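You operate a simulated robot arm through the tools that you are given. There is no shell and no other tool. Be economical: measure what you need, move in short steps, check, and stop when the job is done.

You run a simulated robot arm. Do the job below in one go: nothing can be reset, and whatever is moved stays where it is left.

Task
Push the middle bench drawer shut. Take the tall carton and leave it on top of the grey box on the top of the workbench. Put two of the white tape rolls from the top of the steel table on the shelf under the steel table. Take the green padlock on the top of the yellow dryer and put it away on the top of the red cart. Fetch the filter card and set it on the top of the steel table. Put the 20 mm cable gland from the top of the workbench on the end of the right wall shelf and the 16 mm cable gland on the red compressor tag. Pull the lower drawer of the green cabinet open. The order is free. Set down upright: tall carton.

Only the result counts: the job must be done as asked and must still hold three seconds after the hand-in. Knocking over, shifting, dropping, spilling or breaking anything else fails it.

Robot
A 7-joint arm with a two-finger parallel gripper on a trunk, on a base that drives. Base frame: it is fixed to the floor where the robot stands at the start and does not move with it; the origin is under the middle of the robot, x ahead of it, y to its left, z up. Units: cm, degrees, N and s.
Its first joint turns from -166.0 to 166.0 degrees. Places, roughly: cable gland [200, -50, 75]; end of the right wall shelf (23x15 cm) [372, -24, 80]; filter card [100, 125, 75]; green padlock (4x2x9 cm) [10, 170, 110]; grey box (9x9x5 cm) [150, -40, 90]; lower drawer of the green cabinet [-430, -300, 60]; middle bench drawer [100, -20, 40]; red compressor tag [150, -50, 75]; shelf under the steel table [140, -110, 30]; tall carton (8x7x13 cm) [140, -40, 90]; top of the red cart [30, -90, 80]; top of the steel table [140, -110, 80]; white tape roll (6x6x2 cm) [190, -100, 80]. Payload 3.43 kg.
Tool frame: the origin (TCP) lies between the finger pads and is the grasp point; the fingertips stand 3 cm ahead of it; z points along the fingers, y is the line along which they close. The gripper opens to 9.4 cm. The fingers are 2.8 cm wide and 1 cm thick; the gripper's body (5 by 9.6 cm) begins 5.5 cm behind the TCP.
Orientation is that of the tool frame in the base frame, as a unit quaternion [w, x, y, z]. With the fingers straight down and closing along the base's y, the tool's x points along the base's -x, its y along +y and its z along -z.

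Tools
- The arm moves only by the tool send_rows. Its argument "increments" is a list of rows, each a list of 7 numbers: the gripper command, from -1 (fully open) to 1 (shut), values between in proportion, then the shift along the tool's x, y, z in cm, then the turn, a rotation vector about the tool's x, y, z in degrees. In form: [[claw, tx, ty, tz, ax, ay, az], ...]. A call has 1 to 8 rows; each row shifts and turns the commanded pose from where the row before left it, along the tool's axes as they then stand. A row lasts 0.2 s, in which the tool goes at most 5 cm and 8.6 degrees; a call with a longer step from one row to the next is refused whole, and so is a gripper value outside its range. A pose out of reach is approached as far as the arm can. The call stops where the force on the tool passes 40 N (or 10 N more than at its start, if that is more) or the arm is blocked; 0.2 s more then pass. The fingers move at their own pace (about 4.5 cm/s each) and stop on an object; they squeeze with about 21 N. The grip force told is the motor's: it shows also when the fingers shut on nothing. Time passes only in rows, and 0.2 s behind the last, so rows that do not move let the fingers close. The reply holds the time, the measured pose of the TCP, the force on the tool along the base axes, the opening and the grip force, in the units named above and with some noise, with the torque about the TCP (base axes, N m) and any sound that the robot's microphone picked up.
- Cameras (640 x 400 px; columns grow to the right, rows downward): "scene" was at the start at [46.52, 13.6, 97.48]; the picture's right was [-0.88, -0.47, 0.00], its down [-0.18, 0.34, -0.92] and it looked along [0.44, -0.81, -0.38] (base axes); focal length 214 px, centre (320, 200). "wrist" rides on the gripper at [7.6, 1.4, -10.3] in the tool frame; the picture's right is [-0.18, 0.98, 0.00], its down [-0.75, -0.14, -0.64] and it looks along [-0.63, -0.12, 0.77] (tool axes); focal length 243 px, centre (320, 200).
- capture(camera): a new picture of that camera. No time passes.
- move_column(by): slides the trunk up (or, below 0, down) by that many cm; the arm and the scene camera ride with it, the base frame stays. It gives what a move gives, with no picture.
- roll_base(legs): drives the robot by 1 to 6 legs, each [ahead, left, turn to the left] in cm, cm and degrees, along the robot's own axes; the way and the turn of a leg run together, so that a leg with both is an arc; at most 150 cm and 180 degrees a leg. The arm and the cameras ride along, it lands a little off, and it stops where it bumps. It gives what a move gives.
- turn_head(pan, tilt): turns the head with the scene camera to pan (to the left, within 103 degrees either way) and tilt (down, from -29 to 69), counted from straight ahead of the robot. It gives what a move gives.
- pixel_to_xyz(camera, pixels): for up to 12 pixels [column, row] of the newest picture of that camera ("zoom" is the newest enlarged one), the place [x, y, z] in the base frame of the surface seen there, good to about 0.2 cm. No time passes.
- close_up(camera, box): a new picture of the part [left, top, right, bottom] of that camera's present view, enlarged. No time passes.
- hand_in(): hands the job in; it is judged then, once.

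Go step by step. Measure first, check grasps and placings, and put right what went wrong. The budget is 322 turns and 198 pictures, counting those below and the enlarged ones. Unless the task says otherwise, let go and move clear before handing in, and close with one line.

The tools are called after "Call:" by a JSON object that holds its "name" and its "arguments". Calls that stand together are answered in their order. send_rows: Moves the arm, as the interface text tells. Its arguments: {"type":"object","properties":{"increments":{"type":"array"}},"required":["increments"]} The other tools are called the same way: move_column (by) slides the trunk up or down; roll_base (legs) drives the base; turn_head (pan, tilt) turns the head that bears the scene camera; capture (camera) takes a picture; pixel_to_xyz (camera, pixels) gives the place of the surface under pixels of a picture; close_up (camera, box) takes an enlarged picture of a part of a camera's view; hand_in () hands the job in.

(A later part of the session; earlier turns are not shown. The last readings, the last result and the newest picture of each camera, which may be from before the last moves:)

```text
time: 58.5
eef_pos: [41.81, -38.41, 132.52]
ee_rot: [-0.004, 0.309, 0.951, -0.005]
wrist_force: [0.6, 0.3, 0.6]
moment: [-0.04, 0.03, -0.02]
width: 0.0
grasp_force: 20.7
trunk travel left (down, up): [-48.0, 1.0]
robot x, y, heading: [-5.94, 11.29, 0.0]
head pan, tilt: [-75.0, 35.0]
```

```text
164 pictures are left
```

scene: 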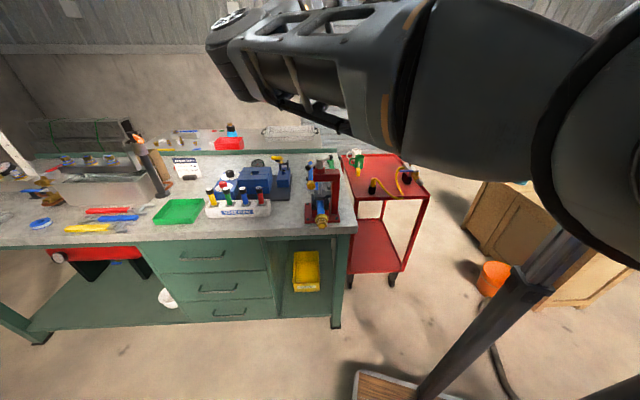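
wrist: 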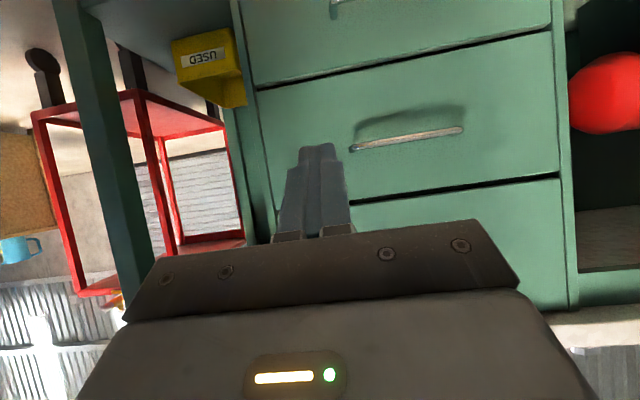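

View is clear. I'll drive along the corridor to a spot facing the bench near the carton (avoiding the cardboard).

Call:
{"name": "roll_base", "arguments": {"legs": [[0, 0, 17], [0, -12.5, 0], [130, 0, 0]]}}

Call:
{"name": "turn_head", "arguments": {"pan": -80, "tilt": 40}}

Call:
{"name": "capture", "arguments": {"camera": "scene"}}

```text
time: 66.8
eef_pos: [180.82, 3.45, 132.41]
ee_rot: [-0.004, 0.163, 0.987, -0.005]
wrist_force: [0.6, -0.9, -0.7]
moment: [-0.03, 0.0, -0.03]
width: 0.01
grasp_force: 20.7
trunk travel left (down, up): [-48.0, 1.0]
robot x, y, heading: [120.68, 37.15, 17.0]
head pan, tilt: [-75.0, 35.0]
```

```text
time: 67.4
eef_pos: [180.77, 3.58, 132.49]
ee_rot: [-0.003, 0.163, 0.987, -0.004]
wrist_force: [-0.2, -0.6, 0.1]
moment: [-0.01, 0.03, -0.04]
width: 0.0
grasp_force: 20.8
trunk travel left (down, up): [-48.0, 1.0]
robot x, y, heading: [120.47, 37.23, 17.0]
head pan, tilt: [-80.0, 40.0]
```

```text
163 pictures are left
```

scene: 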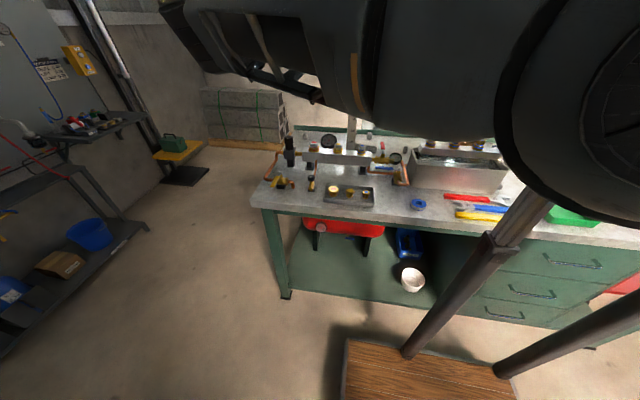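

Enlarging the bench's left end from here.

Call:
{"name": "close_up", "arguments": {"camera": "scene", "box": [240, 110, 420, 222]}}

Call:
{"name": "turn_head", "arguments": {"pan": -100, "tilt": 40}}

Call:
{"name": "capture", "arguments": {"camera": "scene"}}

```text
3.56 times, centred on (330, 166) of scene
```

zoom: 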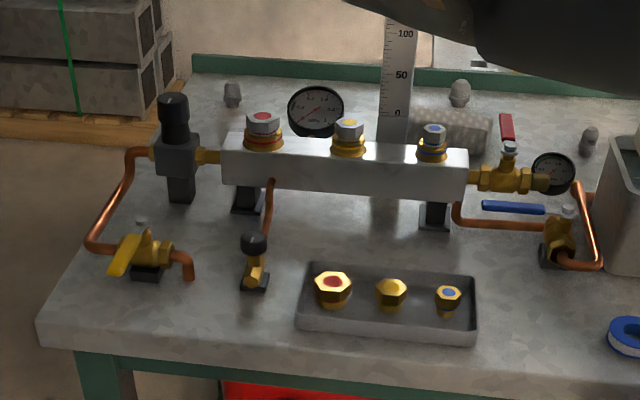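

```text
time: 68.3
eef_pos: [180.77, 3.64, 132.55]
ee_rot: [-0.004, 0.163, 0.987, -0.005]
wrist_force: [-0.1, 0.2, 0.5]
moment: [-0.01, 0.0, 0.01]
width: 0.0
grasp_force: 20.9
trunk travel left (down, up): [-48.0, 1.0]
robot x, y, heading: [120.59, 36.62, 17.1]
head pan, tilt: [-100.0, 40.0]
```

```text
161 pictures are left
```

scene: 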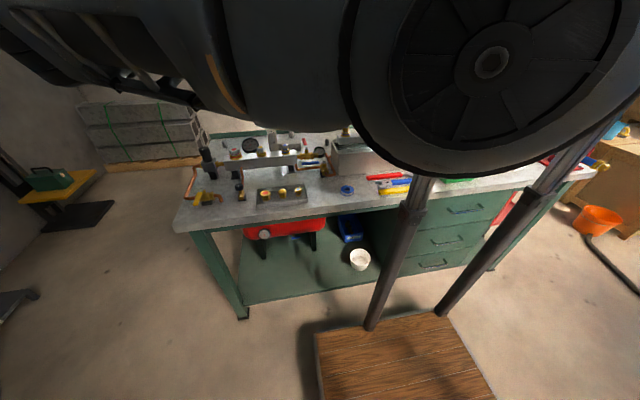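

Grey gland-like items stand behind the manifold (zoom 232,93; 460,92; 590,140). I'll turn to face the bench for a better view.

Call:
{"name": "roll_base", "arguments": {"legs": [[5, 0, 0], [0, 0, -90]]}}

Call:
{"name": "turn_head", "arguments": {"pan": 0, "tilt": 40}}

Call:
{"name": "capture", "arguments": {"camera": "scene"}}

```text
time: 73.0
eef_pos: [92.26, -22.01, 132.48]
ee_rot: [-0.005, 0.811, 0.585, -0.001]
wrist_force: [0.7, 0.7, 0.1]
moment: [-0.01, -0.02, 0.0]
width: 0.0
grasp_force: 20.9
trunk travel left (down, up): [-48.0, 1.0]
robot x, y, heading: [125.44, 38.19, -72.4]
head pan, tilt: [-100.0, 40.0]
```

```text
time: 74.8
eef_pos: [92.26, -21.97, 132.56]
ee_rot: [-0.006, 0.811, 0.584, -0.001]
wrist_force: [0.7, 0.3, 0.1]
moment: [0.02, 0.01, 0.0]
width: 0.0
grasp_force: 20.9
trunk travel left (down, up): [-48.0, 1.0]
robot x, y, heading: [125.45, 38.23, -72.4]
head pan, tilt: [0.0, 40.0]
```

```text
160 pictures are left
```

scene: 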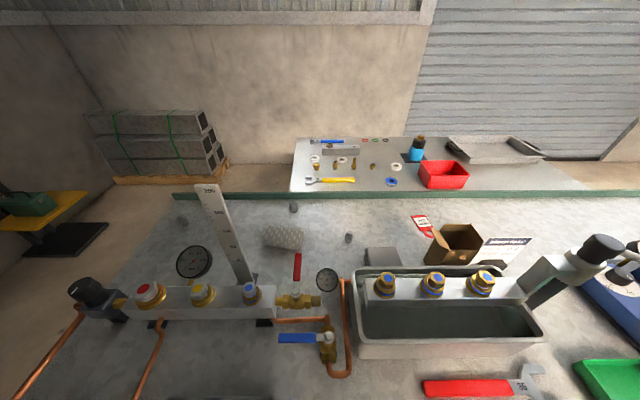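

Excellent: grey box (380,257), open tall carton (455,242), red tag (421,224), grey glands (292,207), (347,237), (182,220). Enlarging and measuring.

Call:
{"name": "close_up", "arguments": {"camera": "scene", "box": [150, 180, 390, 330]}}

Call:
{"name": "close_up", "arguments": {"camera": "scene", "box": [320, 180, 560, 330]}}

Call:
{"name": "pixel_to_xyz", "arguments": {"camera": "scene", "pixels": [[292, 206], [347, 237], [182, 220], [421, 224], [370, 250], [400, 250], [382, 262], [436, 230], [478, 230], [440, 265], [455, 258], [282, 237]]}}

Call:
{"name": "close_up", "arguments": {"camera": "scene", "box": [290, 125, 450, 225]}}

```text
2.67 times, centred on (270, 255) of scene
```

zoom: 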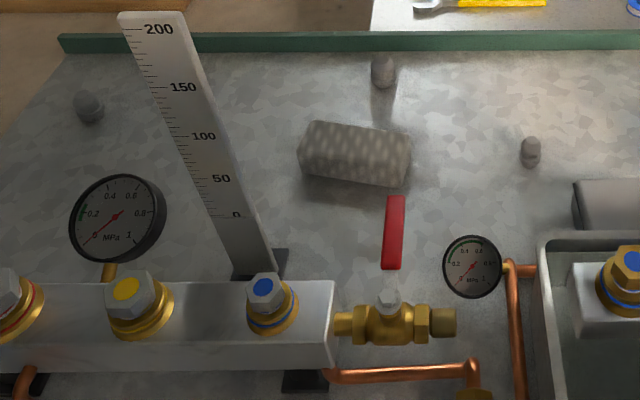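

```text
2.67 times, centred on (440, 255) of scene
```

zoom: 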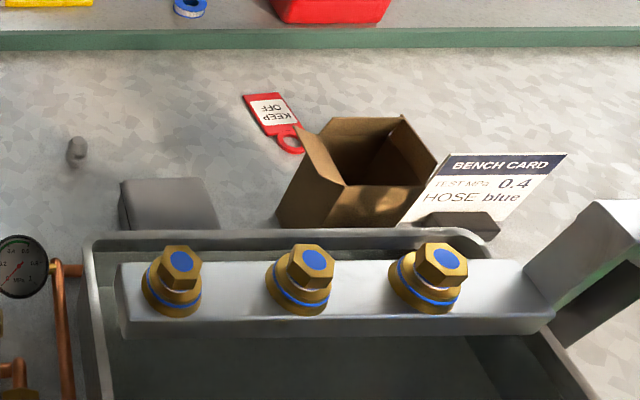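

```text
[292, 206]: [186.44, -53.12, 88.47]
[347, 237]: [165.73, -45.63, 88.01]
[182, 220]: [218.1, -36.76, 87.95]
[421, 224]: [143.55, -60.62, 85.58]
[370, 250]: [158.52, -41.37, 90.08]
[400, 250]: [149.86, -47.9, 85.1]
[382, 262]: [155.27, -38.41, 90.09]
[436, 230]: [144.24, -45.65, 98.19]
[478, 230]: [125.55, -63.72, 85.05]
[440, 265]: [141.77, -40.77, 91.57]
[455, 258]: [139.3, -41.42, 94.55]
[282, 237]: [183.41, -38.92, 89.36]
```

```text
4.00 times, centred on (370, 175) of scene
```

zoom: 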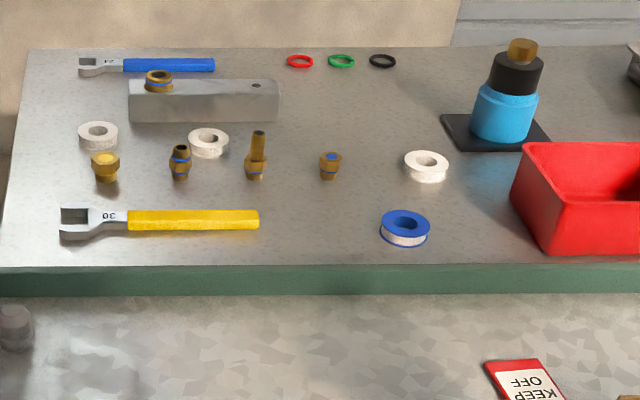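

Carton and box are reachable. To keep the arm clear of the head I'll shift the base 16 cm left, so targets lie slightly right, then move the hand over the carton for a wrist view.

Call:
{"name": "roll_base", "arguments": {"legs": [[0, 17, 0]]}}

Call:
{"name": "send_rows", "arguments": {"increments": [[-1, 0, 5, 0, 0, 0, -6], [-1, 0, 5, 0, 0, 0, -6], [-1, 0, 5, 0, 0, 0, -6], [-1, 0, 5, 0, 0, 0, -6], [-1, 0, 5, 0, 0, 0, -6], [-1, 0, 2, 0, 0, 0, -6]]}}

Call:
{"name": "capture", "arguments": {"camera": "wrist"}}

Call:
{"name": "capture", "arguments": {"camera": "scene"}}

```text
time: 76.2
eef_pos: [108.62, -16.84, 132.58]
ee_rot: [-0.005, 0.811, 0.585, 0.0]
wrist_force: [-1.4, -0.2, -0.2]
moment: [0.02, -0.03, 0.02]
width: 0.0
grasp_force: 21.0
trunk travel left (down, up): [-48.0, 1.0]
robot x, y, heading: [141.69, 43.47, -72.5]
head pan, tilt: [0.0, 40.0]
```

```text
time: 77.6
eef_pos: [135.22, -19.22, 132.29]
ee_rot: [-0.006, 0.591, 0.807, 0.0]
wrist_force: [0.0, -0.6, 0.6]
moment: [0.02, -0.01, 0.0]
width: 9.38
grasp_force: 0.0
trunk travel left (down, up): [-48.0, 1.0]
robot x, y, heading: [142.14, 43.64, -72.4]
head pan, tilt: [0.0, 40.0]
```

```text
156 pictures are left
```

wrist: 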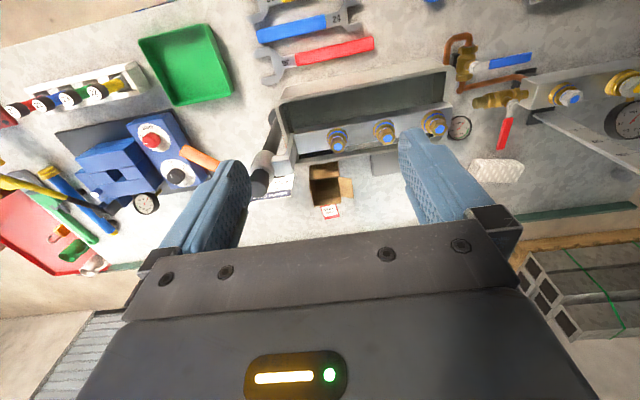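

```text
155 pictures are left
```

scene: 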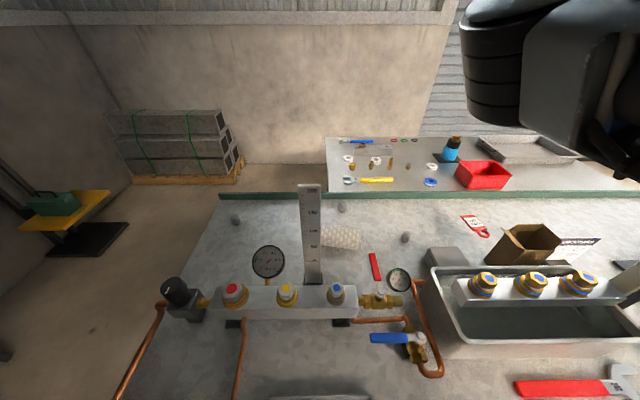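

Wrist view shows carton at (327,187), tag below it, grey box at (385,163). Zooming to get the carton's edges.

Call:
{"name": "close_up", "arguments": {"camera": "wrist", "box": [250, 110, 410, 230]}}

Call:
{"name": "pixel_to_xyz", "arguments": {"camera": "zoom", "pixels": [[250, 225], [360, 210], [262, 370], [350, 350], [310, 290], [490, 180], [590, 170], [500, 250], [590, 250], [325, 408], [250, 300], [400, 300]]}}

```text
3.33 times, centred on (330, 170) of wrist
```

zoom: 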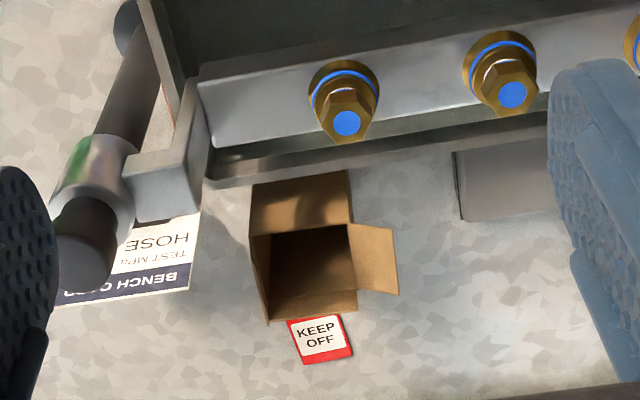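

```text
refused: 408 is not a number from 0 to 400
```

Call:
{"name": "pixel_to_xyz", "arguments": {"camera": "zoom", "pixels": [[254, 233], [346, 223], [270, 318], [356, 290], [392, 290], [388, 232], [262, 188], [346, 175], [465, 160], [540, 150], [470, 215], [320, 335]]}}

Call:
{"name": "pixel_to_xyz", "arguments": {"camera": "wrist", "pixels": [[318, 183], [345, 190], [322, 204], [330, 203]]}}

```text
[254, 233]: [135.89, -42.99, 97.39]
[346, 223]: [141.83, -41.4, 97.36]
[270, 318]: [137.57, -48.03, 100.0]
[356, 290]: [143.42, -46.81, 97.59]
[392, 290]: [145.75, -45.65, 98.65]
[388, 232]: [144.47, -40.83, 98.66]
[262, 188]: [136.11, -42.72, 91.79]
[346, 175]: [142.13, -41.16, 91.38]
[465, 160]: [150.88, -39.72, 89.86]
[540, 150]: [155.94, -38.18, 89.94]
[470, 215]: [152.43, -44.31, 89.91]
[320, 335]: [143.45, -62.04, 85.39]
```

```text
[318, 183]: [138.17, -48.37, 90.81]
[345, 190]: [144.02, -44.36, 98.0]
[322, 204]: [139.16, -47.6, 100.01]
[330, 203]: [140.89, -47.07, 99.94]
```

Carton near face is aligned with the bench (≈15-17°), with an outward flap on its left-hand (u+) side and an upright back flap. I'll measure the tank rim next to it for finger clearance.

Call:
{"name": "pixel_to_xyz", "arguments": {"camera": "zoom", "pixels": [[230, 165], [300, 158], [400, 145], [230, 182], [300, 172], [400, 157], [255, 200], [300, 205], [255, 255], [265, 290], [220, 210], [235, 260]]}}

```text
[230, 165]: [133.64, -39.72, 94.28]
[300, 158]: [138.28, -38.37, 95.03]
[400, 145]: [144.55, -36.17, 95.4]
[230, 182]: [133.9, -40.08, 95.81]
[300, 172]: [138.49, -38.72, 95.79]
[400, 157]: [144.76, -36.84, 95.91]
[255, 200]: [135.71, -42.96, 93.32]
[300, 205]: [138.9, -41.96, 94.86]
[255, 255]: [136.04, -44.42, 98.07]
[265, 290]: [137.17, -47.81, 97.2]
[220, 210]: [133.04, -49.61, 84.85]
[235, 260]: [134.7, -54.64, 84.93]
```

Gap between tank rim and carton is ~3 cm, enough for a finger. Taking a closer look at the carton flaps from both cameras.

Call:
{"name": "close_up", "arguments": {"camera": "wrist", "box": [300, 150, 360, 215]}}

Call:
{"name": "close_up", "arguments": {"camera": "scene", "box": [420, 200, 620, 325]}}

Call:
{"name": "pixel_to_xyz", "arguments": {"camera": "zoom", "pixels": [[226, 190], [240, 110], [340, 85], [345, 130], [400, 75], [455, 110], [400, 150], [350, 110], [390, 130], [250, 150], [440, 130], [430, 85]]}}

```text
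6.15 times, centred on (330, 182) of wrist
```

zoom: 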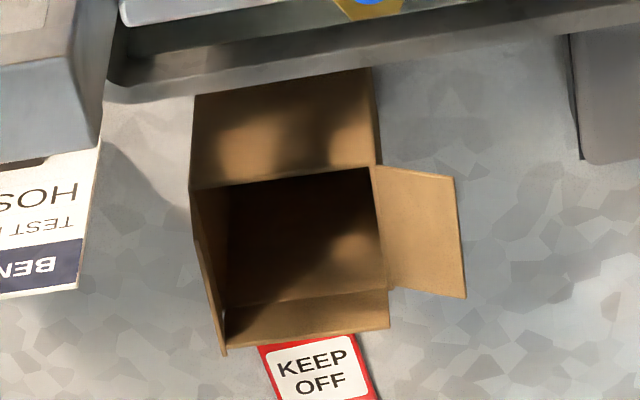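

```text
3.20 times, centred on (520, 262) of scene
```

zoom: 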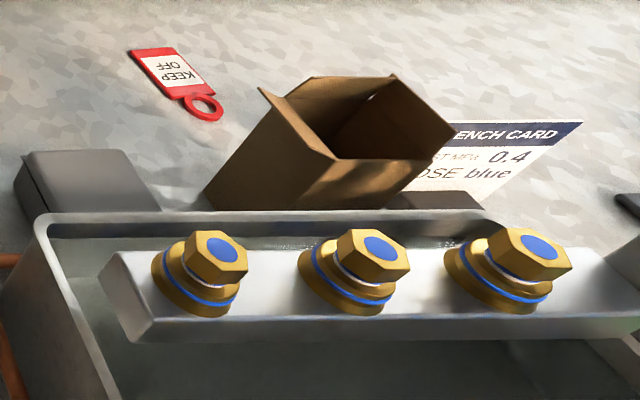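

```text
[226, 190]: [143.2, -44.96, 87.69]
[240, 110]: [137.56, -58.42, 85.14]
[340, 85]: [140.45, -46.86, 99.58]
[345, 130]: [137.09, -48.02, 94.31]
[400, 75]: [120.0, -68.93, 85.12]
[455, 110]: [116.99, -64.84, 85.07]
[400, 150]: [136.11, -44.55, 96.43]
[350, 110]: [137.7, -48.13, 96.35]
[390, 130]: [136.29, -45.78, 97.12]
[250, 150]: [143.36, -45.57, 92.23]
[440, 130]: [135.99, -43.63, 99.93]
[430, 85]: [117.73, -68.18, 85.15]
```

The carton body spans n≈-80.8…-86.8, u≈117…123.8, with rim z≈97.5 and flaps to z≈100. I'll grip it front-to-back: rotate the tool 90° first.

Call:
{"name": "send_rows", "arguments": {"increments": [[-0.745, 0, 0, 0, 0, 0, 8.2], [-0.745, 0, 0, 0, 0, 0, 8.2], [-0.745, 0, 0, 0, 0, 0, 8.2], [-0.745, 0, 0, 0, 0, 0, 8.2], [-0.745, 0, 0, 0, 0, 0, 8.2], [-0.745, 0, 0, 0, 0, 0, 8.2], [-0.745, 0, 0, 0, 0, 0, 8.2], [-0.745, 0, 0, 0, 0, 0, 8.2]]}}

Call:
{"name": "send_rows", "arguments": {"increments": [[-0.745, 0, 0, 0, 0, 0, 8.2], [-0.745, 0, 0, 0, 0, 0, 8.2], [-0.745, 0, 0, 0, 0, 0, 8.2], [-0.745, 0, 0, 0, 0, 0, 0]]}}

```text
time: 79.4
eef_pos: [135.27, -19.29, 132.18]
ee_rot: [-0.005, 0.934, 0.356, -0.003]
wrist_force: [0.8, 0.7, 0.0]
moment: [-0.03, 0.0, 0.03]
width: 8.2
grasp_force: 0.1
trunk travel left (down, up): [-48.0, 1.0]
robot x, y, heading: [141.82, 43.87, -72.8]
head pan, tilt: [0.0, 40.0]
```

```text
time: 80.4
eef_pos: [135.2, -19.33, 132.25]
ee_rot: [-0.004, 0.989, 0.15, -0.004]
wrist_force: [0.2, 0.7, -0.3]
moment: [-0.03, 0.02, 0.01]
width: 8.21
grasp_force: 0.1
trunk travel left (down, up): [-48.0, 1.0]
robot x, y, heading: [141.59, 43.02, -72.6]
head pan, tilt: [0.0, 40.0]
```

Orientation reached. Moving over the carton and lowering to above it, then checking.

Call:
{"name": "send_rows", "arguments": {"increments": [[-0.745, -1, 4.8, 0, 0, 0, 0], [-0.745, -1, 4.8, 0, 0, 0, 0], [-0.745, -1.2, 4.8, 0, 0, 0, 0], [-0.745, 0, 4.8, 0, 0, 0, 0], [-0.745, 0, 4.8, 0, 0, 0, 0], [-0.745, 0, 1.8, 4, 0, 0, 0], [-0.745, 0, 0, 5, 0, 0, 0], [-0.745, 0, 0, 5, 0, 0, 0]]}}

Call:
{"name": "capture", "arguments": {"camera": "wrist"}}

Call:
{"name": "capture", "arguments": {"camera": "scene"}}

```text
time: 82.2
eef_pos: [139.72, -44.81, 117.94]
ee_rot: [-0.004, 0.989, 0.151, -0.003]
wrist_force: [0.5, 0.3, 0.0]
moment: [0.0, -0.02, -0.01]
width: 8.23
grasp_force: 0.0
trunk travel left (down, up): [-48.0, 1.0]
robot x, y, heading: [141.59, 43.27, -72.5]
head pan, tilt: [0.0, 40.0]
```

```text
151 pictures are left
```

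wrist: 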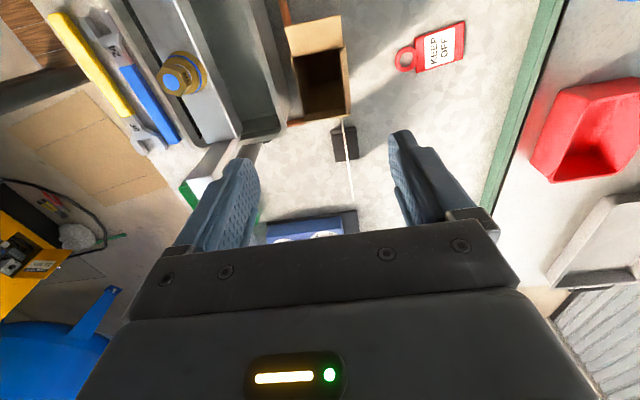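

```text
150 pictures are left
```

scene: 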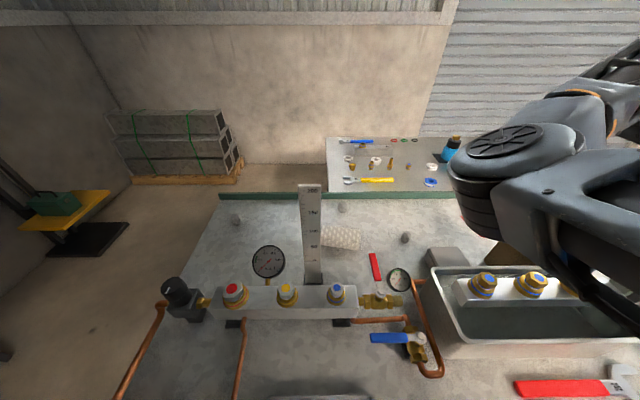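

The carton sits centred between the fingers (cols 290–350). Measuring the rim precisely from this view.

Call:
{"name": "close_up", "arguments": {"camera": "wrist", "box": [260, 0, 380, 140]}}

Call:
{"name": "pixel_to_xyz", "arguments": {"camera": "wrist", "pixels": [[287, 30], [340, 18], [294, 55], [300, 120], [346, 110], [347, 70], [343, 40], [312, 53], [330, 116], [269, 80], [272, 60]]}}

```text
2.86 times, centred on (320, 70) of wrist
```

zoom: 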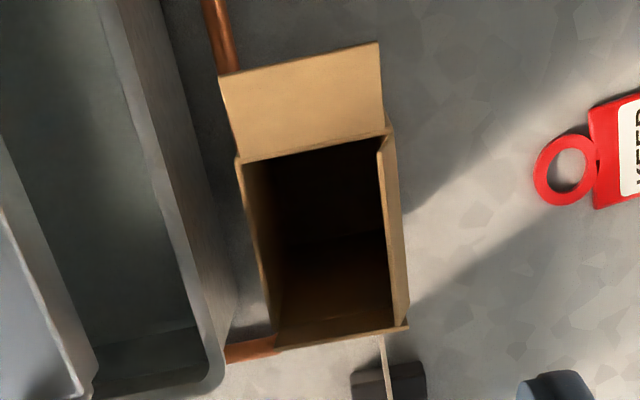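

```text
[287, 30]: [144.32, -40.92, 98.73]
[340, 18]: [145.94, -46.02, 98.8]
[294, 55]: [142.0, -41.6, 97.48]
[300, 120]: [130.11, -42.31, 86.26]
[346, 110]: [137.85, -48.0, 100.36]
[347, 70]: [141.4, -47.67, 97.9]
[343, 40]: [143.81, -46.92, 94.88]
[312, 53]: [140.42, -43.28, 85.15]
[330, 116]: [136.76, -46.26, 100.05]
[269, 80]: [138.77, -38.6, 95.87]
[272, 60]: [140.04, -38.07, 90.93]
```

Centre matches the TCP. Lowering to z≈96 and closing.

Call:
{"name": "send_rows", "arguments": {"increments": [[-0.745, 0, 0.2, 5, 0, 0, 0], [-0.745, 0, 0, 5, 0, 0, 0], [-0.745, 0, 0, 5, 0, 0, 0], [-0.745, 0, 0, 4, 0, 0, 0], [-0.745, 0, 0, 2.9, 0, 0, 0], [-0.745, 0, 0, 0, 0, 0, 0]]}}

Call:
{"name": "send_rows", "arguments": {"increments": [[0.2, 0, 0, 0, 0, 0, 0], [0.5, 0, 0, 0, 0, 0, 0], [0.5, 0, 0, 0, 0, 0, 0], [0.5, 0, 0, 0, 0, 0, 0]]}}

Call:
{"name": "capture", "arguments": {"camera": "wrist"}}

```text
time: 83.6
eef_pos: [139.62, -44.74, 96.01]
ee_rot: [-0.005, 0.989, 0.15, -0.003]
wrist_force: [-0.3, -0.1, -0.7]
moment: [-0.02, 0.01, 0.02]
width: 8.19
grasp_force: 0.0
trunk travel left (down, up): [-48.0, 1.0]
robot x, y, heading: [141.77, 43.51, -72.4]
head pan, tilt: [0.0, 40.0]
```

```text
time: 84.6
eef_pos: [139.68, -44.75, 96.07]
ee_rot: [-0.005, 0.988, 0.152, -0.004]
wrist_force: [0.2, 0.0, 0.7]
moment: [0.02, 0.0, -0.02]
width: 6.58
grasp_force: 20.7
trunk travel left (down, up): [-48.0, 1.0]
robot x, y, heading: [141.78, 43.54, -72.8]
head pan, tilt: [0.0, 40.0]
```

```text
148 pictures are left
```

wrist: 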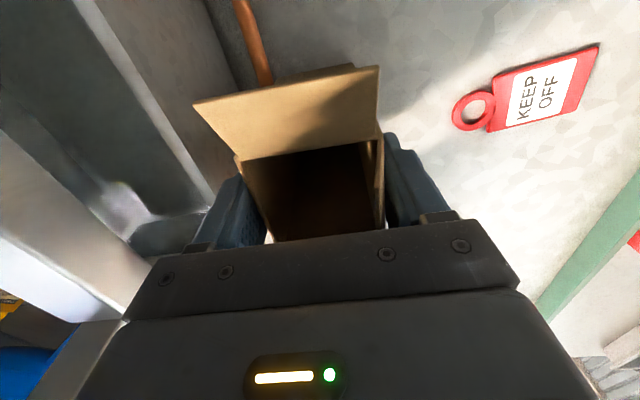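

Gripped (6.6 cm, 20.7 N). Lifting and checking.

Call:
{"name": "send_rows", "arguments": {"increments": [[0.5, 0, 0, -3, 0, 0, 0], [0.5, 0, 0, -4, 0, 0, 0], [0.5, 0, 0, -4, 0, 0, 0], [0.5, 0, 0, 0, 0, 0, 0]]}}

Call:
{"name": "send_rows", "arguments": {"increments": [[0.5, 4, 0.7, 0, 0, 0, 0], [0.5, 4, 0.7, 0, 0, 0, 0], [0.5, 4, 0.7, 0, 0, 0, 0], [0.5, 4.7, 0.7, 0, 0, 0, 0], [0.5, 0, 0, 0, 0, 0, 0]]}}

Call:
{"name": "capture", "arguments": {"camera": "scene"}}

Call:
{"name": "capture", "arguments": {"camera": "wrist"}}

```text
time: 85.6
eef_pos: [139.74, -45.03, 106.94]
ee_rot: [-0.005, 0.989, 0.151, -0.004]
wrist_force: [-0.1, 1.0, 0.1]
moment: [0.02, 0.02, -0.01]
width: 2.32
grasp_force: 0.1
trunk travel left (down, up): [-48.0, 1.0]
robot x, y, heading: [141.36, 43.31, -72.9]
head pan, tilt: [0.0, 40.0]
```

```text
time: 86.8
eef_pos: [156.53, -42.54, 106.88]
ee_rot: [-0.005, 0.989, 0.15, -0.004]
wrist_force: [0.7, -0.4, 0.3]
moment: [0.02, 0.01, 0.03]
width: 2.34
grasp_force: 0.0
trunk travel left (down, up): [-48.0, 1.0]
robot x, y, heading: [141.71, 44.09, -72.6]
head pan, tilt: [0.0, 40.0]
```

```text
147 pictures are left
```

scene: 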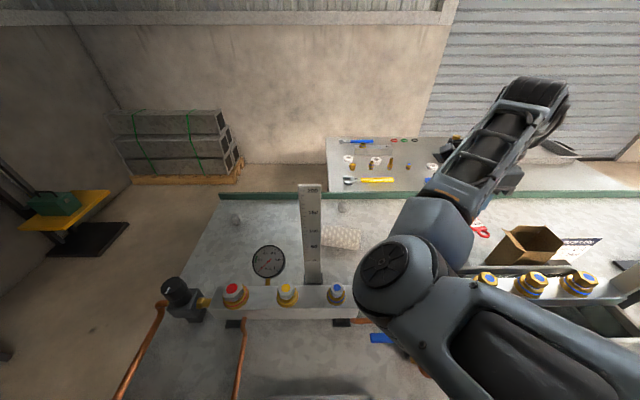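

```text
146 pictures are left
```

wrist: 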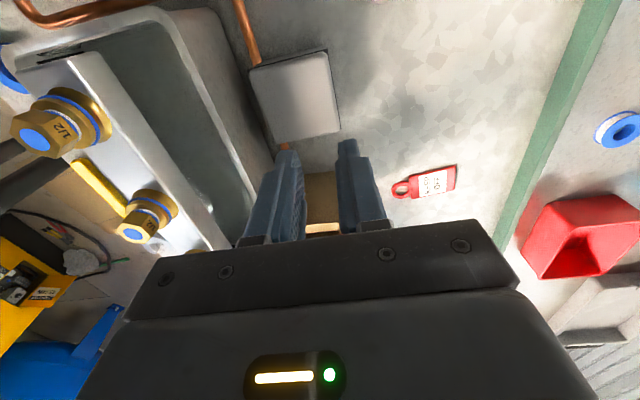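

The carton slipped and stayed in place. I'll go back, check its position, grip again with full close command, and lift slowly.

Call:
{"name": "send_rows", "arguments": {"increments": [[-0.745, -4, -0.7, -4, 0, 0, 0], [-0.745, -4, -0.7, -4, 0, 0, 0], [-0.745, -4, -0.7, -2.9, 0, 0, 0], [-0.745, -4.7, -0.5, 0, 0, 0, 0], [-0.745, 0, 0, 0, 0, 0, 0]]}}

Call:
{"name": "close_up", "arguments": {"camera": "wrist", "box": [240, 0, 400, 160]}}

Call:
{"name": "pixel_to_xyz", "arguments": {"camera": "zoom", "pixels": [[200, 100], [380, 70], [210, 200], [400, 150], [230, 300], [420, 280], [300, 250], [300, 150]]}}

```text
refused: row 1 steps farther than a row can; nothing moved
```

```text
2.50 times, centred on (320, 80) of wrist
```

zoom: 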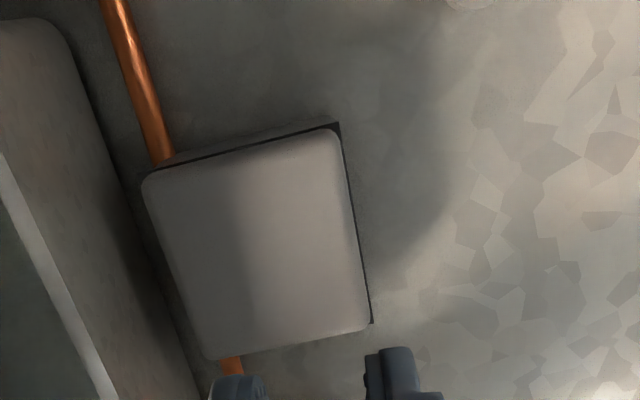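

```text
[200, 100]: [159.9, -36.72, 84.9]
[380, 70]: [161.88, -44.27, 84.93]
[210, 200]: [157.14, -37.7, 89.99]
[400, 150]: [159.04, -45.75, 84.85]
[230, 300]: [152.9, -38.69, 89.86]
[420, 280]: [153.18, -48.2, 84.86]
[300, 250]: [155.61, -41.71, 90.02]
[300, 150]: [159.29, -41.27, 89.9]
```

Row step too long; also measuring the grey box corners from this zoom before going back.

Call:
{"name": "pixel_to_xyz", "arguments": {"camera": "zoom", "pixels": [[150, 182], [330, 138], [222, 350], [358, 318]]}}

Call:
{"name": "send_rows", "arguments": {"increments": [[-0.745, 0, 0, -5, 0, 0, 0], [-0.745, 0, 0, -4, 0, 0, 0], [-0.745, -4.5, -0.7, 0, 0, 0, 0], [-0.745, -4.5, -0.7, 0, 0, 0, 0], [-0.745, -4.5, -0.7, 0, 0, 0, 0], [-0.745, -3.2, -0.5, 0, 0, 0, 0], [-0.745, 0, 0, 0, 0, 0, 0]]}}

Call:
{"name": "close_up", "arguments": {"camera": "wrist", "box": [260, 0, 380, 140]}}

Call:
{"name": "pixel_to_xyz", "arguments": {"camera": "zoom", "pixels": [[220, 80], [378, 50], [240, 160], [388, 135], [265, 280], [395, 200], [403, 320], [395, 270]]}}

```text
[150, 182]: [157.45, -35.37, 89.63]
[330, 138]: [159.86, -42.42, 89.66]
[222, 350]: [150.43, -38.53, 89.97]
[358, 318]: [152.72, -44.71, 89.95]
```

```text
time: 88.4
eef_pos: [139.75, -45.2, 116.14]
ee_rot: [-0.004, 0.988, 0.152, -0.004]
wrist_force: [0.4, 0.1, 0.2]
moment: [0.03, -0.02, 0.02]
width: 8.21
grasp_force: 0.0
trunk travel left (down, up): [-48.0, 1.0]
robot x, y, heading: [141.89, 43.45, -72.9]
head pan, tilt: [0.0, 40.0]
```

```text
2.86 times, centred on (320, 70) of wrist
```

zoom: 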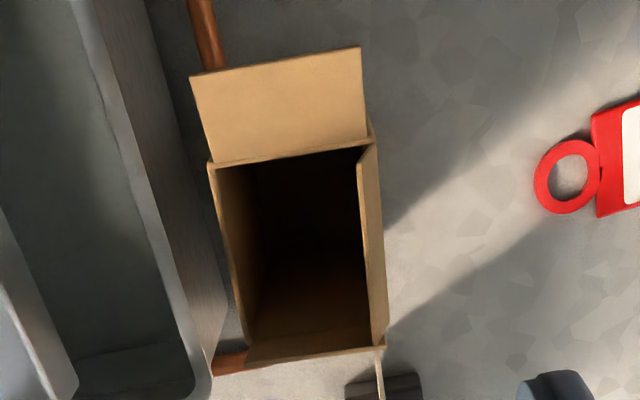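

```text
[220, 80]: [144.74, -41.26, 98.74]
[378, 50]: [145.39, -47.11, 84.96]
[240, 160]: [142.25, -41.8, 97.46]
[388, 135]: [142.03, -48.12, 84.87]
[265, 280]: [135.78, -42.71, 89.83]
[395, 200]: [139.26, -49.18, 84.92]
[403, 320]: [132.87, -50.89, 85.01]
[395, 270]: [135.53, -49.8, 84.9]
```

The carton hasn't moved notably. Descending a bit deeper, gripping fully and lifting slowly.

Call:
{"name": "send_rows", "arguments": {"increments": [[-0.745, 0, 0, 5, 0, 0, 0], [-0.745, 0, 0, 5, 0, 0, 0], [-0.745, 0, 0, 5, 0, 0, 0], [-0.745, 0, 0, 4, 0, 0, 0], [-0.745, 0, 0, 2, 0, 0, 0], [-0.745, 0, 0, 0, 0, 0, 0], [1, 0, 0, 0, 0, 0, 0], [1, 0, 0, 0, 0, 0, 0]]}}

Call:
{"name": "send_rows", "arguments": {"increments": [[1, 0, 0, 0, 0, 0, 0], [1, 0, 0, 0, 0, 0, 0], [1, 0, 0, -0.3, 0, 0, 0], [1, 0, 0, -0.5, 0, 0, 0], [1, 0, 0, -0.7, 0, 0, 0], [1, 0, 0, -1, 0, 0, 0]]}}

```text
time: 90.2
eef_pos: [139.52, -45.09, 95.13]
ee_rot: [-0.005, 0.988, 0.151, -0.005]
wrist_force: [-0.1, -0.6, 0.9]
moment: [0.0, -0.01, -0.01]
width: 6.58
grasp_force: 21.2
trunk travel left (down, up): [-48.0, 1.0]
robot x, y, heading: [141.4, 43.35, -72.6]
head pan, tilt: [0.0, 40.0]
```

```text
time: 91.6
eef_pos: [139.66, -44.96, 97.67]
ee_rot: [-0.004, 0.989, 0.15, -0.004]
wrist_force: [0.7, 0.2, -0.9]
moment: [-0.01, 0.04, -0.03]
width: 6.56
grasp_force: 20.8
trunk travel left (down, up): [-48.0, 1.0]
robot x, y, heading: [141.84, 43.3, -72.5]
head pan, tilt: [0.0, 40.0]
```

Call:
{"name": "capture", "arguments": {"camera": "wrist"}}

Call:
{"name": "send_rows", "arguments": {"increments": [[1, 0, 0, -1, 0, 0, 0], [1, 0, 0, -1, 0, 0, 0], [1, 0, 0, -1, 0, 0, 0], [1, 0, 0, -1, 0, 0, 0], [1, 0, 0, -1, 0, 0, 0]]}}

Call:
{"name": "capture", "arguments": {"camera": "wrist"}}

```text
143 pictures are left
```

wrist: 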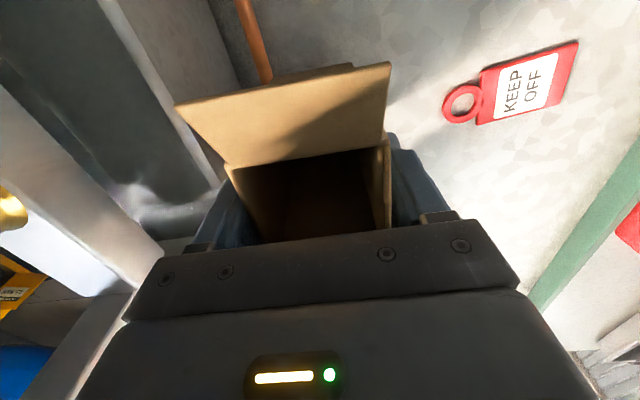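

```text
time: 92.8
eef_pos: [139.76, -44.97, 102.73]
ee_rot: [-0.005, 0.988, 0.151, -0.004]
wrist_force: [0.5, -0.3, -0.3]
moment: [-0.01, -0.01, 0.03]
width: 6.58
grasp_force: 20.8
trunk travel left (down, up): [-48.0, 1.0]
robot x, y, heading: [142.0, 43.78, -72.6]
head pan, tilt: [0.0, 40.0]
```

```text
142 pictures are left
```

wrist: 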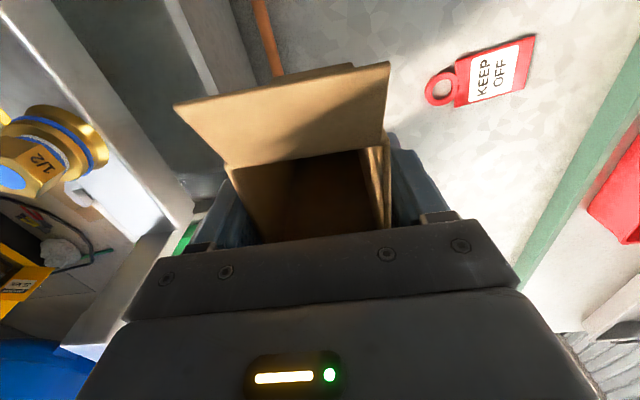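

Carton is held and lifted. Carrying it over the grey box slowly, then lowering.

Call:
{"name": "send_rows", "arguments": {"increments": [[1, 0, 0, -1.5, 0, 0, 0], [1, 0, 0, -1.5, 0, 0, 0], [1, 2, 0, 0, 0, 0, 0], [1, 3, 0, 0, 0, 0, 0], [1, 3, 0, 0, 0, 0, 0], [1, 3, 0, 0, 0, 0, 0], [1, 3, 0, 0, 0, 0, 0], [1, 2.1, 0.2, 0, 0, 0, 0]]}}

Call:
{"name": "capture", "arguments": {"camera": "wrist"}}

Call:
{"name": "close_up", "arguments": {"camera": "scene", "box": [360, 180, 600, 330]}}

```text
time: 94.6
eef_pos: [155.04, -40.42, 105.41]
ee_rot: [-0.005, 0.989, 0.151, -0.005]
wrist_force: [-0.4, -0.1, -0.7]
moment: [-0.02, -0.01, 0.02]
width: 6.57
grasp_force: 20.9
trunk travel left (down, up): [-48.0, 1.0]
robot x, y, heading: [141.87, 43.61, -72.4]
head pan, tilt: [0.0, 40.0]
```

```text
141 pictures are left
```

wrist: 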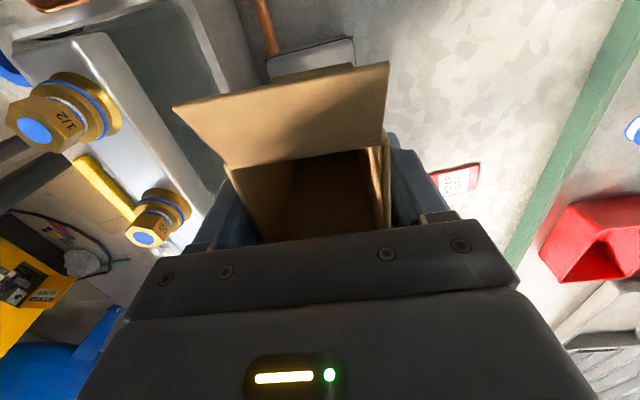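

```text
2.67 times, centred on (480, 255) of scene
```

zoom: 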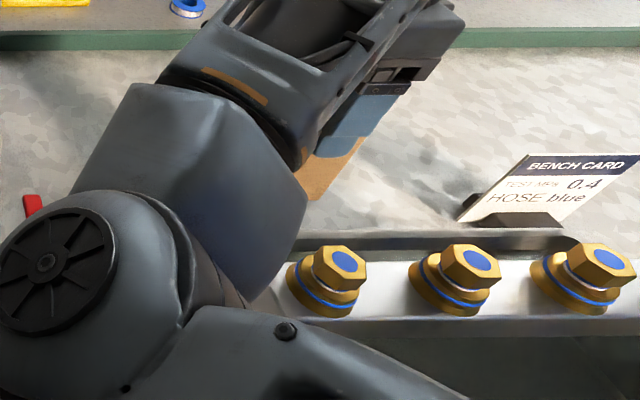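

TCP is right over the box centre. Lowering ~5.2 cm until contact and releasing.

Call:
{"name": "send_rows", "arguments": {"increments": [[1, 0, 0, 2, 0, 0, 0], [1, 0, 0, 2, 0, 0, 0], [1, 0, 0, 0.8, 0, 0, 0], [1, 0, 0, 0.4, 0, 0, 0], [1, 0, 0, 0.2, 0, 0, 0]]}}

Call:
{"name": "send_rows", "arguments": {"increments": [[0.2, 0, 0, 0, 0, 0, 0], [-0.75, 0, 0, 0, 0, 0, 0], [-0.75, 0, 0, 0, 0, 0, 0], [-0.75, 0, 0, -2, 0, 0, 0], [-0.75, 0, 0, -4, 0, 0, 0], [-0.75, 0, 0, -5, 0, 0, 0], [-0.75, 0, 0, -5, 0, 0, 0]]}}

Call:
{"name": "capture", "arguments": {"camera": "wrist"}}

```text
time: 95.8
eef_pos: [155.15, -40.28, 99.97]
ee_rot: [-0.005, 0.989, 0.15, -0.004]
wrist_force: [0.3, -1.2, -0.5]
moment: [0.02, 0.01, 0.01]
width: 6.55
grasp_force: 20.9
trunk travel left (down, up): [-48.0, 1.0]
robot x, y, heading: [141.88, 43.67, -72.5]
head pan, tilt: [0.0, 40.0]
```

```text
time: 97.4
eef_pos: [155.27, -40.44, 116.11]
ee_rot: [-0.005, 0.989, 0.151, -0.004]
wrist_force: [-0.9, 0.2, 0.2]
moment: [0.0, 0.01, 0.0]
width: 8.21
grasp_force: 0.1
trunk travel left (down, up): [-48.0, 1.0]
robot x, y, heading: [141.7, 43.57, -72.6]
head pan, tilt: [0.0, 40.0]
```

```text
139 pictures are left
```

wrist: 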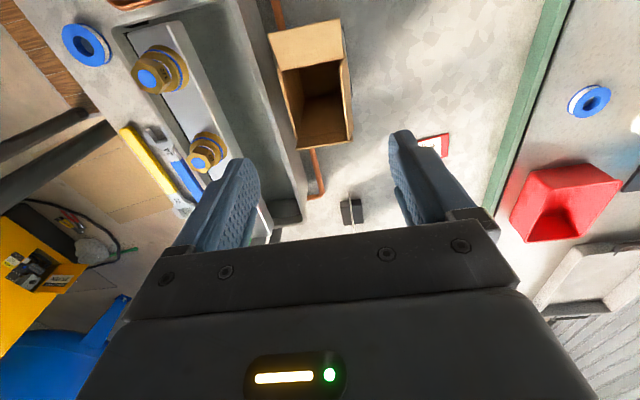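

Carton stands on the box. Raising the arm and verifying with the scene camera.

Call:
{"name": "send_rows", "arguments": {"increments": [[-0.75, 0, 0, -5, 0, 0, 0], [-0.75, 0, 0, -5, 0, 0, 0], [-0.75, 0, 0, -5, 0, 0, 0], [-0.75, -5, 0, 0, 0, 0, 0], [-0.75, -5, 0, 0, 0, 0, 0], [-0.75, -5, 0, 0, 0, 0, 0], [-0.75, -5, 0, 0, 0, 0, 0]]}}

Call:
{"name": "close_up", "arguments": {"camera": "scene", "box": [320, 170, 560, 320]}}

Call:
{"name": "close_up", "arguments": {"camera": "scene", "box": [200, 180, 440, 330]}}

```text
time: 99.0
eef_pos: [136.54, -46.67, 131.26]
ee_rot: [-0.005, 0.988, 0.153, -0.004]
wrist_force: [0.2, 1.1, 0.1]
moment: [0.0, 0.08, 0.0]
width: 8.23
grasp_force: 0.1
trunk travel left (down, up): [-48.0, 1.0]
robot x, y, heading: [141.81, 43.8, -72.1]
head pan, tilt: [0.0, 40.0]
```

```text
2.67 times, centred on (440, 245) of scene
```

zoom: 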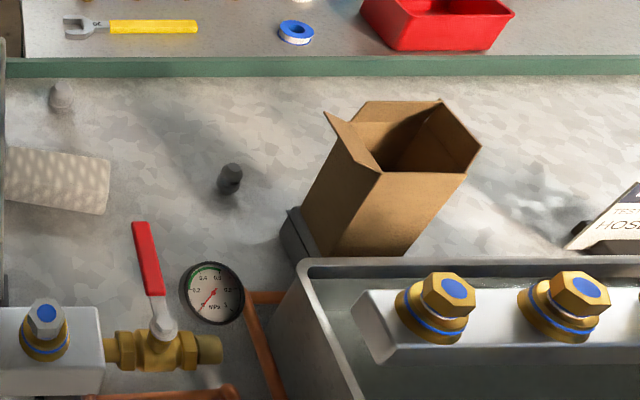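

```text
2.67 times, centred on (320, 255) of scene
```

zoom: 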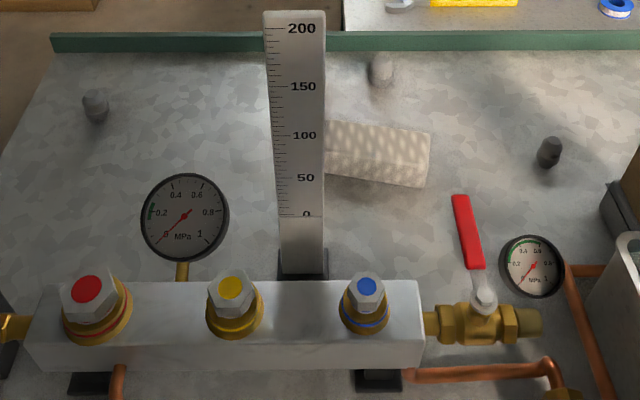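

The carton is upright on the box. Now I'll move the base 28 cm left and 7 cm forward to examine the three grey glands.

Call:
{"name": "roll_base", "arguments": {"legs": [[0, 28, 0], [7, 0, 0]]}}

Call:
{"name": "capture", "arguments": {"camera": "scene"}}

Call:
{"name": "capture", "arguments": {"camera": "wrist"}}

```text
time: 101.6
eef_pos: [164.81, -45.06, 131.23]
ee_rot: [-0.005, 0.989, 0.151, -0.005]
wrist_force: [0.5, 0.2, 0.0]
moment: [-0.02, -0.03, -0.02]
width: 8.24
grasp_force: 0.0
trunk travel left (down, up): [-48.0, 1.0]
robot x, y, heading: [170.57, 44.87, -72.5]
head pan, tilt: [0.0, 40.0]
```

```text
136 pictures are left
```

scene: 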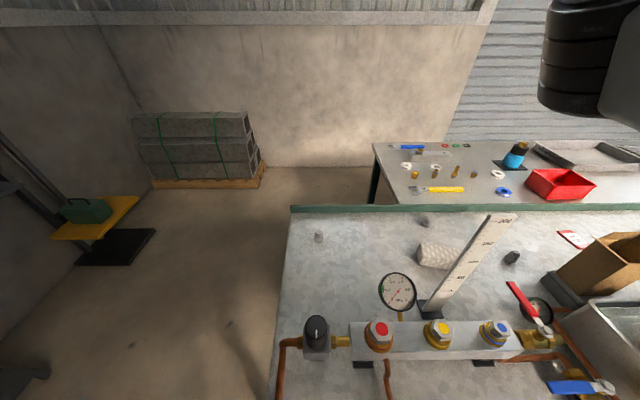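

```text
135 pictures are left
```

wrist: 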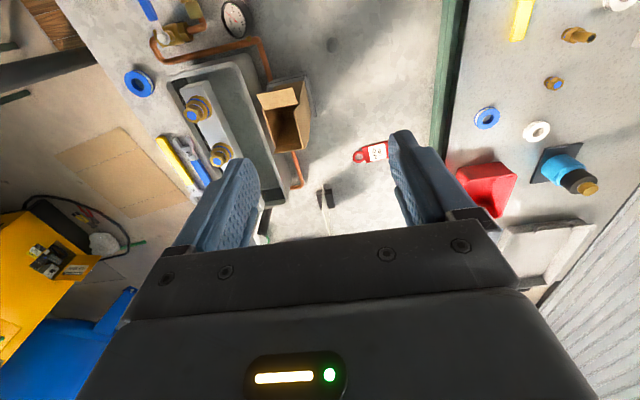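

Zooming in on the three glands to compare sizes.

Call:
{"name": "close_up", "arguments": {"camera": "scene", "box": [288, 205, 348, 265]}}

Call:
{"name": "close_up", "arguments": {"camera": "scene", "box": [394, 195, 454, 255]}}

Call:
{"name": "close_up", "arguments": {"camera": "scene", "box": [481, 225, 541, 285]}}

```text
6.67 times, centred on (318, 235) of scene
```

zoom: 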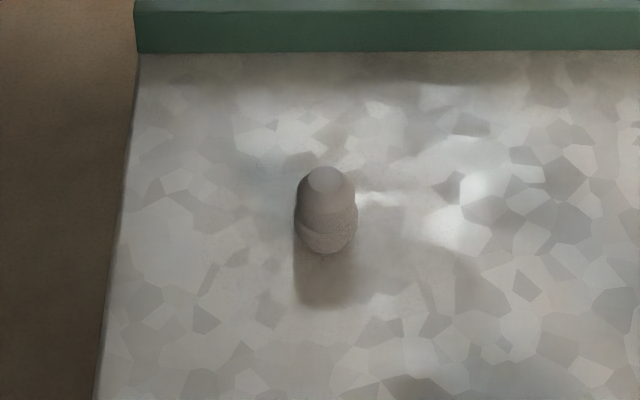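

```text
6.67 times, centred on (424, 225) of scene
```

zoom: 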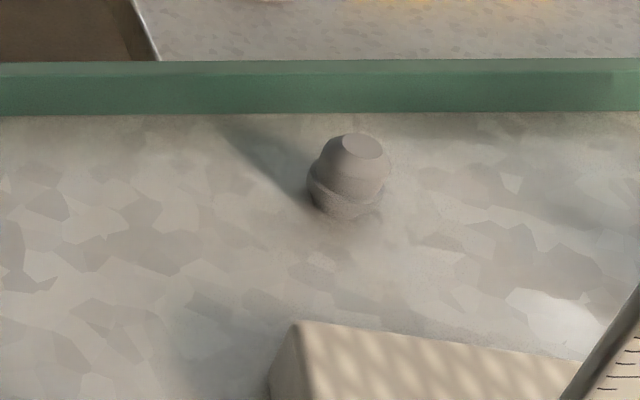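

```text
6.67 times, centred on (511, 255) of scene
```

zoom: 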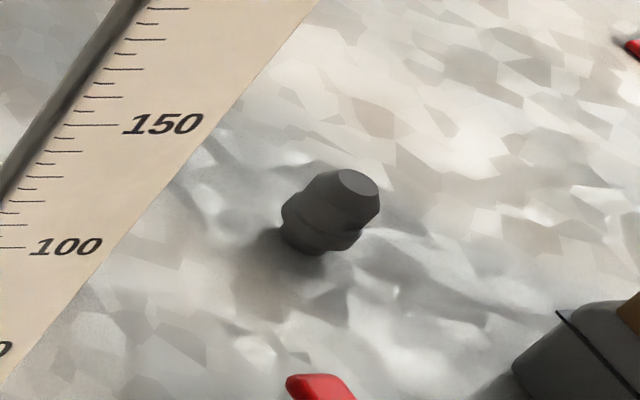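

Sizes look different (B biggest). I'll measure obstacles and gland edges from the scene, then use wrist closeups.

Call:
{"name": "capture", "arguments": {"camera": "scene"}}

Call:
{"name": "pixel_to_xyz", "arguments": {"camera": "scene", "pixels": [[432, 308], [490, 222], [510, 222], [397, 285], [537, 310], [515, 290], [440, 325], [317, 330], [511, 256], [424, 221], [318, 237], [435, 255]]}}

```text
131 pictures are left
```

scene: 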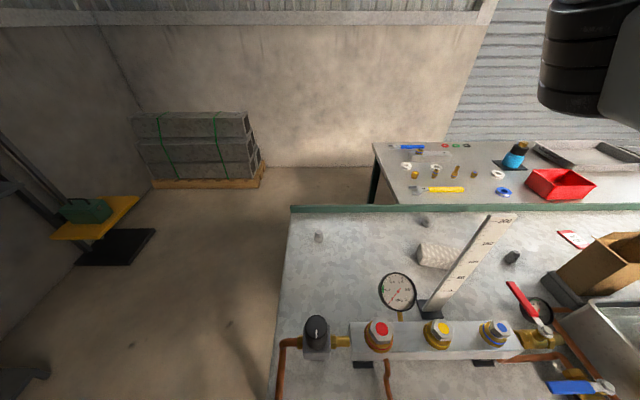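

```text
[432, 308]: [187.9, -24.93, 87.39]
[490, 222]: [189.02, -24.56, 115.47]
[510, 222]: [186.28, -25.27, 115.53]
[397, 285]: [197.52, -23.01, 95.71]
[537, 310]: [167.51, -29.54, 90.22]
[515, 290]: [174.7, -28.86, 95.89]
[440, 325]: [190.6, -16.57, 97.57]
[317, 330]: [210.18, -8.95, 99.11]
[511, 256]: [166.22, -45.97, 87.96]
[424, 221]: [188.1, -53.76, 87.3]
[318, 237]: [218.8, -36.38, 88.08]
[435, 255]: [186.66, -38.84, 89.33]
```

Moving to get a closer wrist view of the nearest gland (C at 166,-46).

Call:
{"name": "send_rows", "arguments": {"increments": [[-0.75, 4.2, 0.4, 0, 0, 0, 0], [-0.75, 4.2, 0.4, 0, 0, 0, 0], [-0.75, 4.2, 0.4, 0, 0, 0, 0], [-0.75, 0, 0, 5, 0, 0, 0], [-0.75, 0, 0, 5, 0, 0, 0], [-0.75, 0, 0, 5, 0, 0, 0], [-0.75, 0, 0, 5, 0, 0, 0], [-0.75, 0, 0, 5, 0, 0, 0]]}}

Call:
{"name": "capture", "arguments": {"camera": "wrist"}}

```text
time: 103.6
eef_pos: [178.67, -43.94, 109.86]
ee_rot: [0.028, 0.987, 0.159, -0.002]
wrist_force: [0.2, 0.3, -0.4]
moment: [-0.03, -0.02, -0.01]
width: 8.21
grasp_force: 0.1
trunk travel left (down, up): [-48.0, 1.0]
robot x, y, heading: [170.55, 44.82, -72.7]
head pan, tilt: [0.0, 40.0]
stopped in row 8: the arm was blocked; the commanded pose is now the measured one
```

```text
130 pictures are left
```

wrist: 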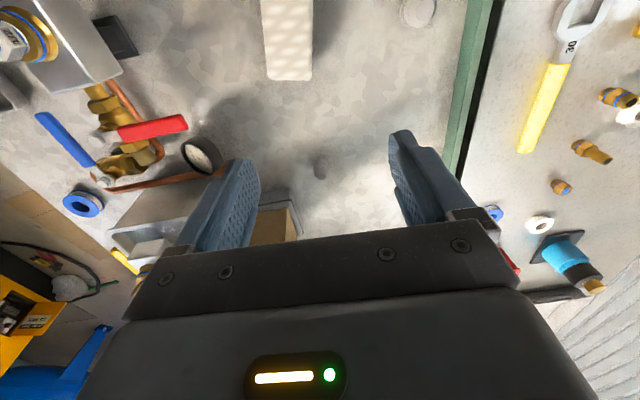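

The arm was blocked; checking what it meets.

Call:
{"name": "capture", "arguments": {"camera": "scene"}}

```text
129 pictures are left
```

scene: 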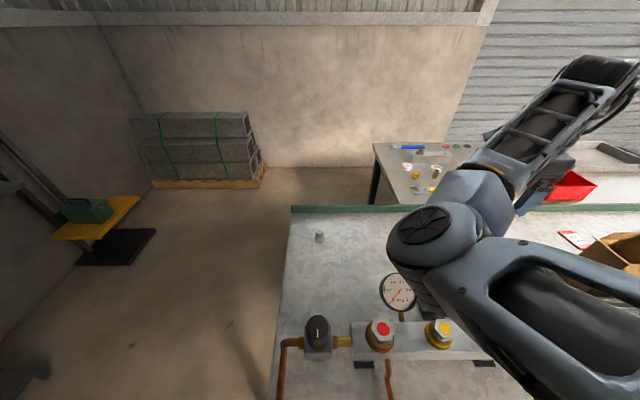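

The elbow may be touching the tall ruler's top. I'll raise at once and check the ruler.

Call:
{"name": "send_rows", "arguments": {"increments": [[-0.75, 0, 0, -4, 0, 0, 0], [-0.75, 0, 0, -5, 0, 0, 0], [-0.75, 0, 0, -5, 0, 0, 0], [-0.75, -4.5, 0, -1, 0, 0, 0], [-0.75, -4.5, 0, -1, 0, 0, 0], [-0.75, -4.5, 0, -1, 0, 0, 0]]}}

Call:
{"name": "capture", "arguments": {"camera": "scene"}}

Call:
{"name": "pixel_to_xyz", "arguments": {"camera": "scene", "pixels": [[490, 222], [510, 222], [432, 308], [466, 265]]}}

```text
time: 105.0
eef_pos: [165.5, -47.3, 125.96]
ee_rot: [0.019, 0.987, 0.157, -0.004]
wrist_force: [0.8, -0.3, 0.7]
moment: [0.0, 0.01, -0.02]
width: 8.25
grasp_force: 0.1
trunk travel left (down, up): [-48.0, 1.0]
robot x, y, heading: [170.77, 44.83, -72.7]
head pan, tilt: [0.0, 40.0]
```

```text
128 pictures are left
```

scene: 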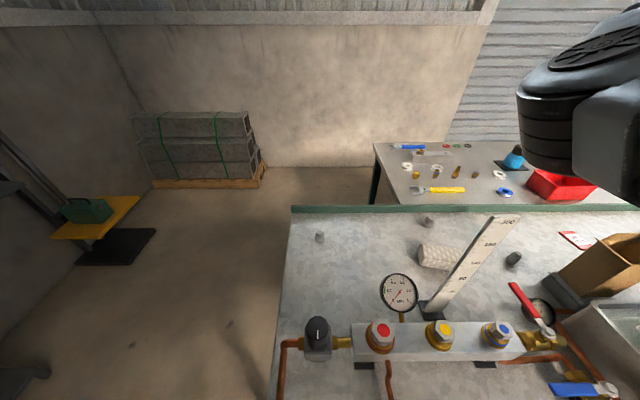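

```text
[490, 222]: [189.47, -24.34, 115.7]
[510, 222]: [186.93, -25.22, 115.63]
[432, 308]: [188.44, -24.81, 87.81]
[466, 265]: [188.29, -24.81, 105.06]
```

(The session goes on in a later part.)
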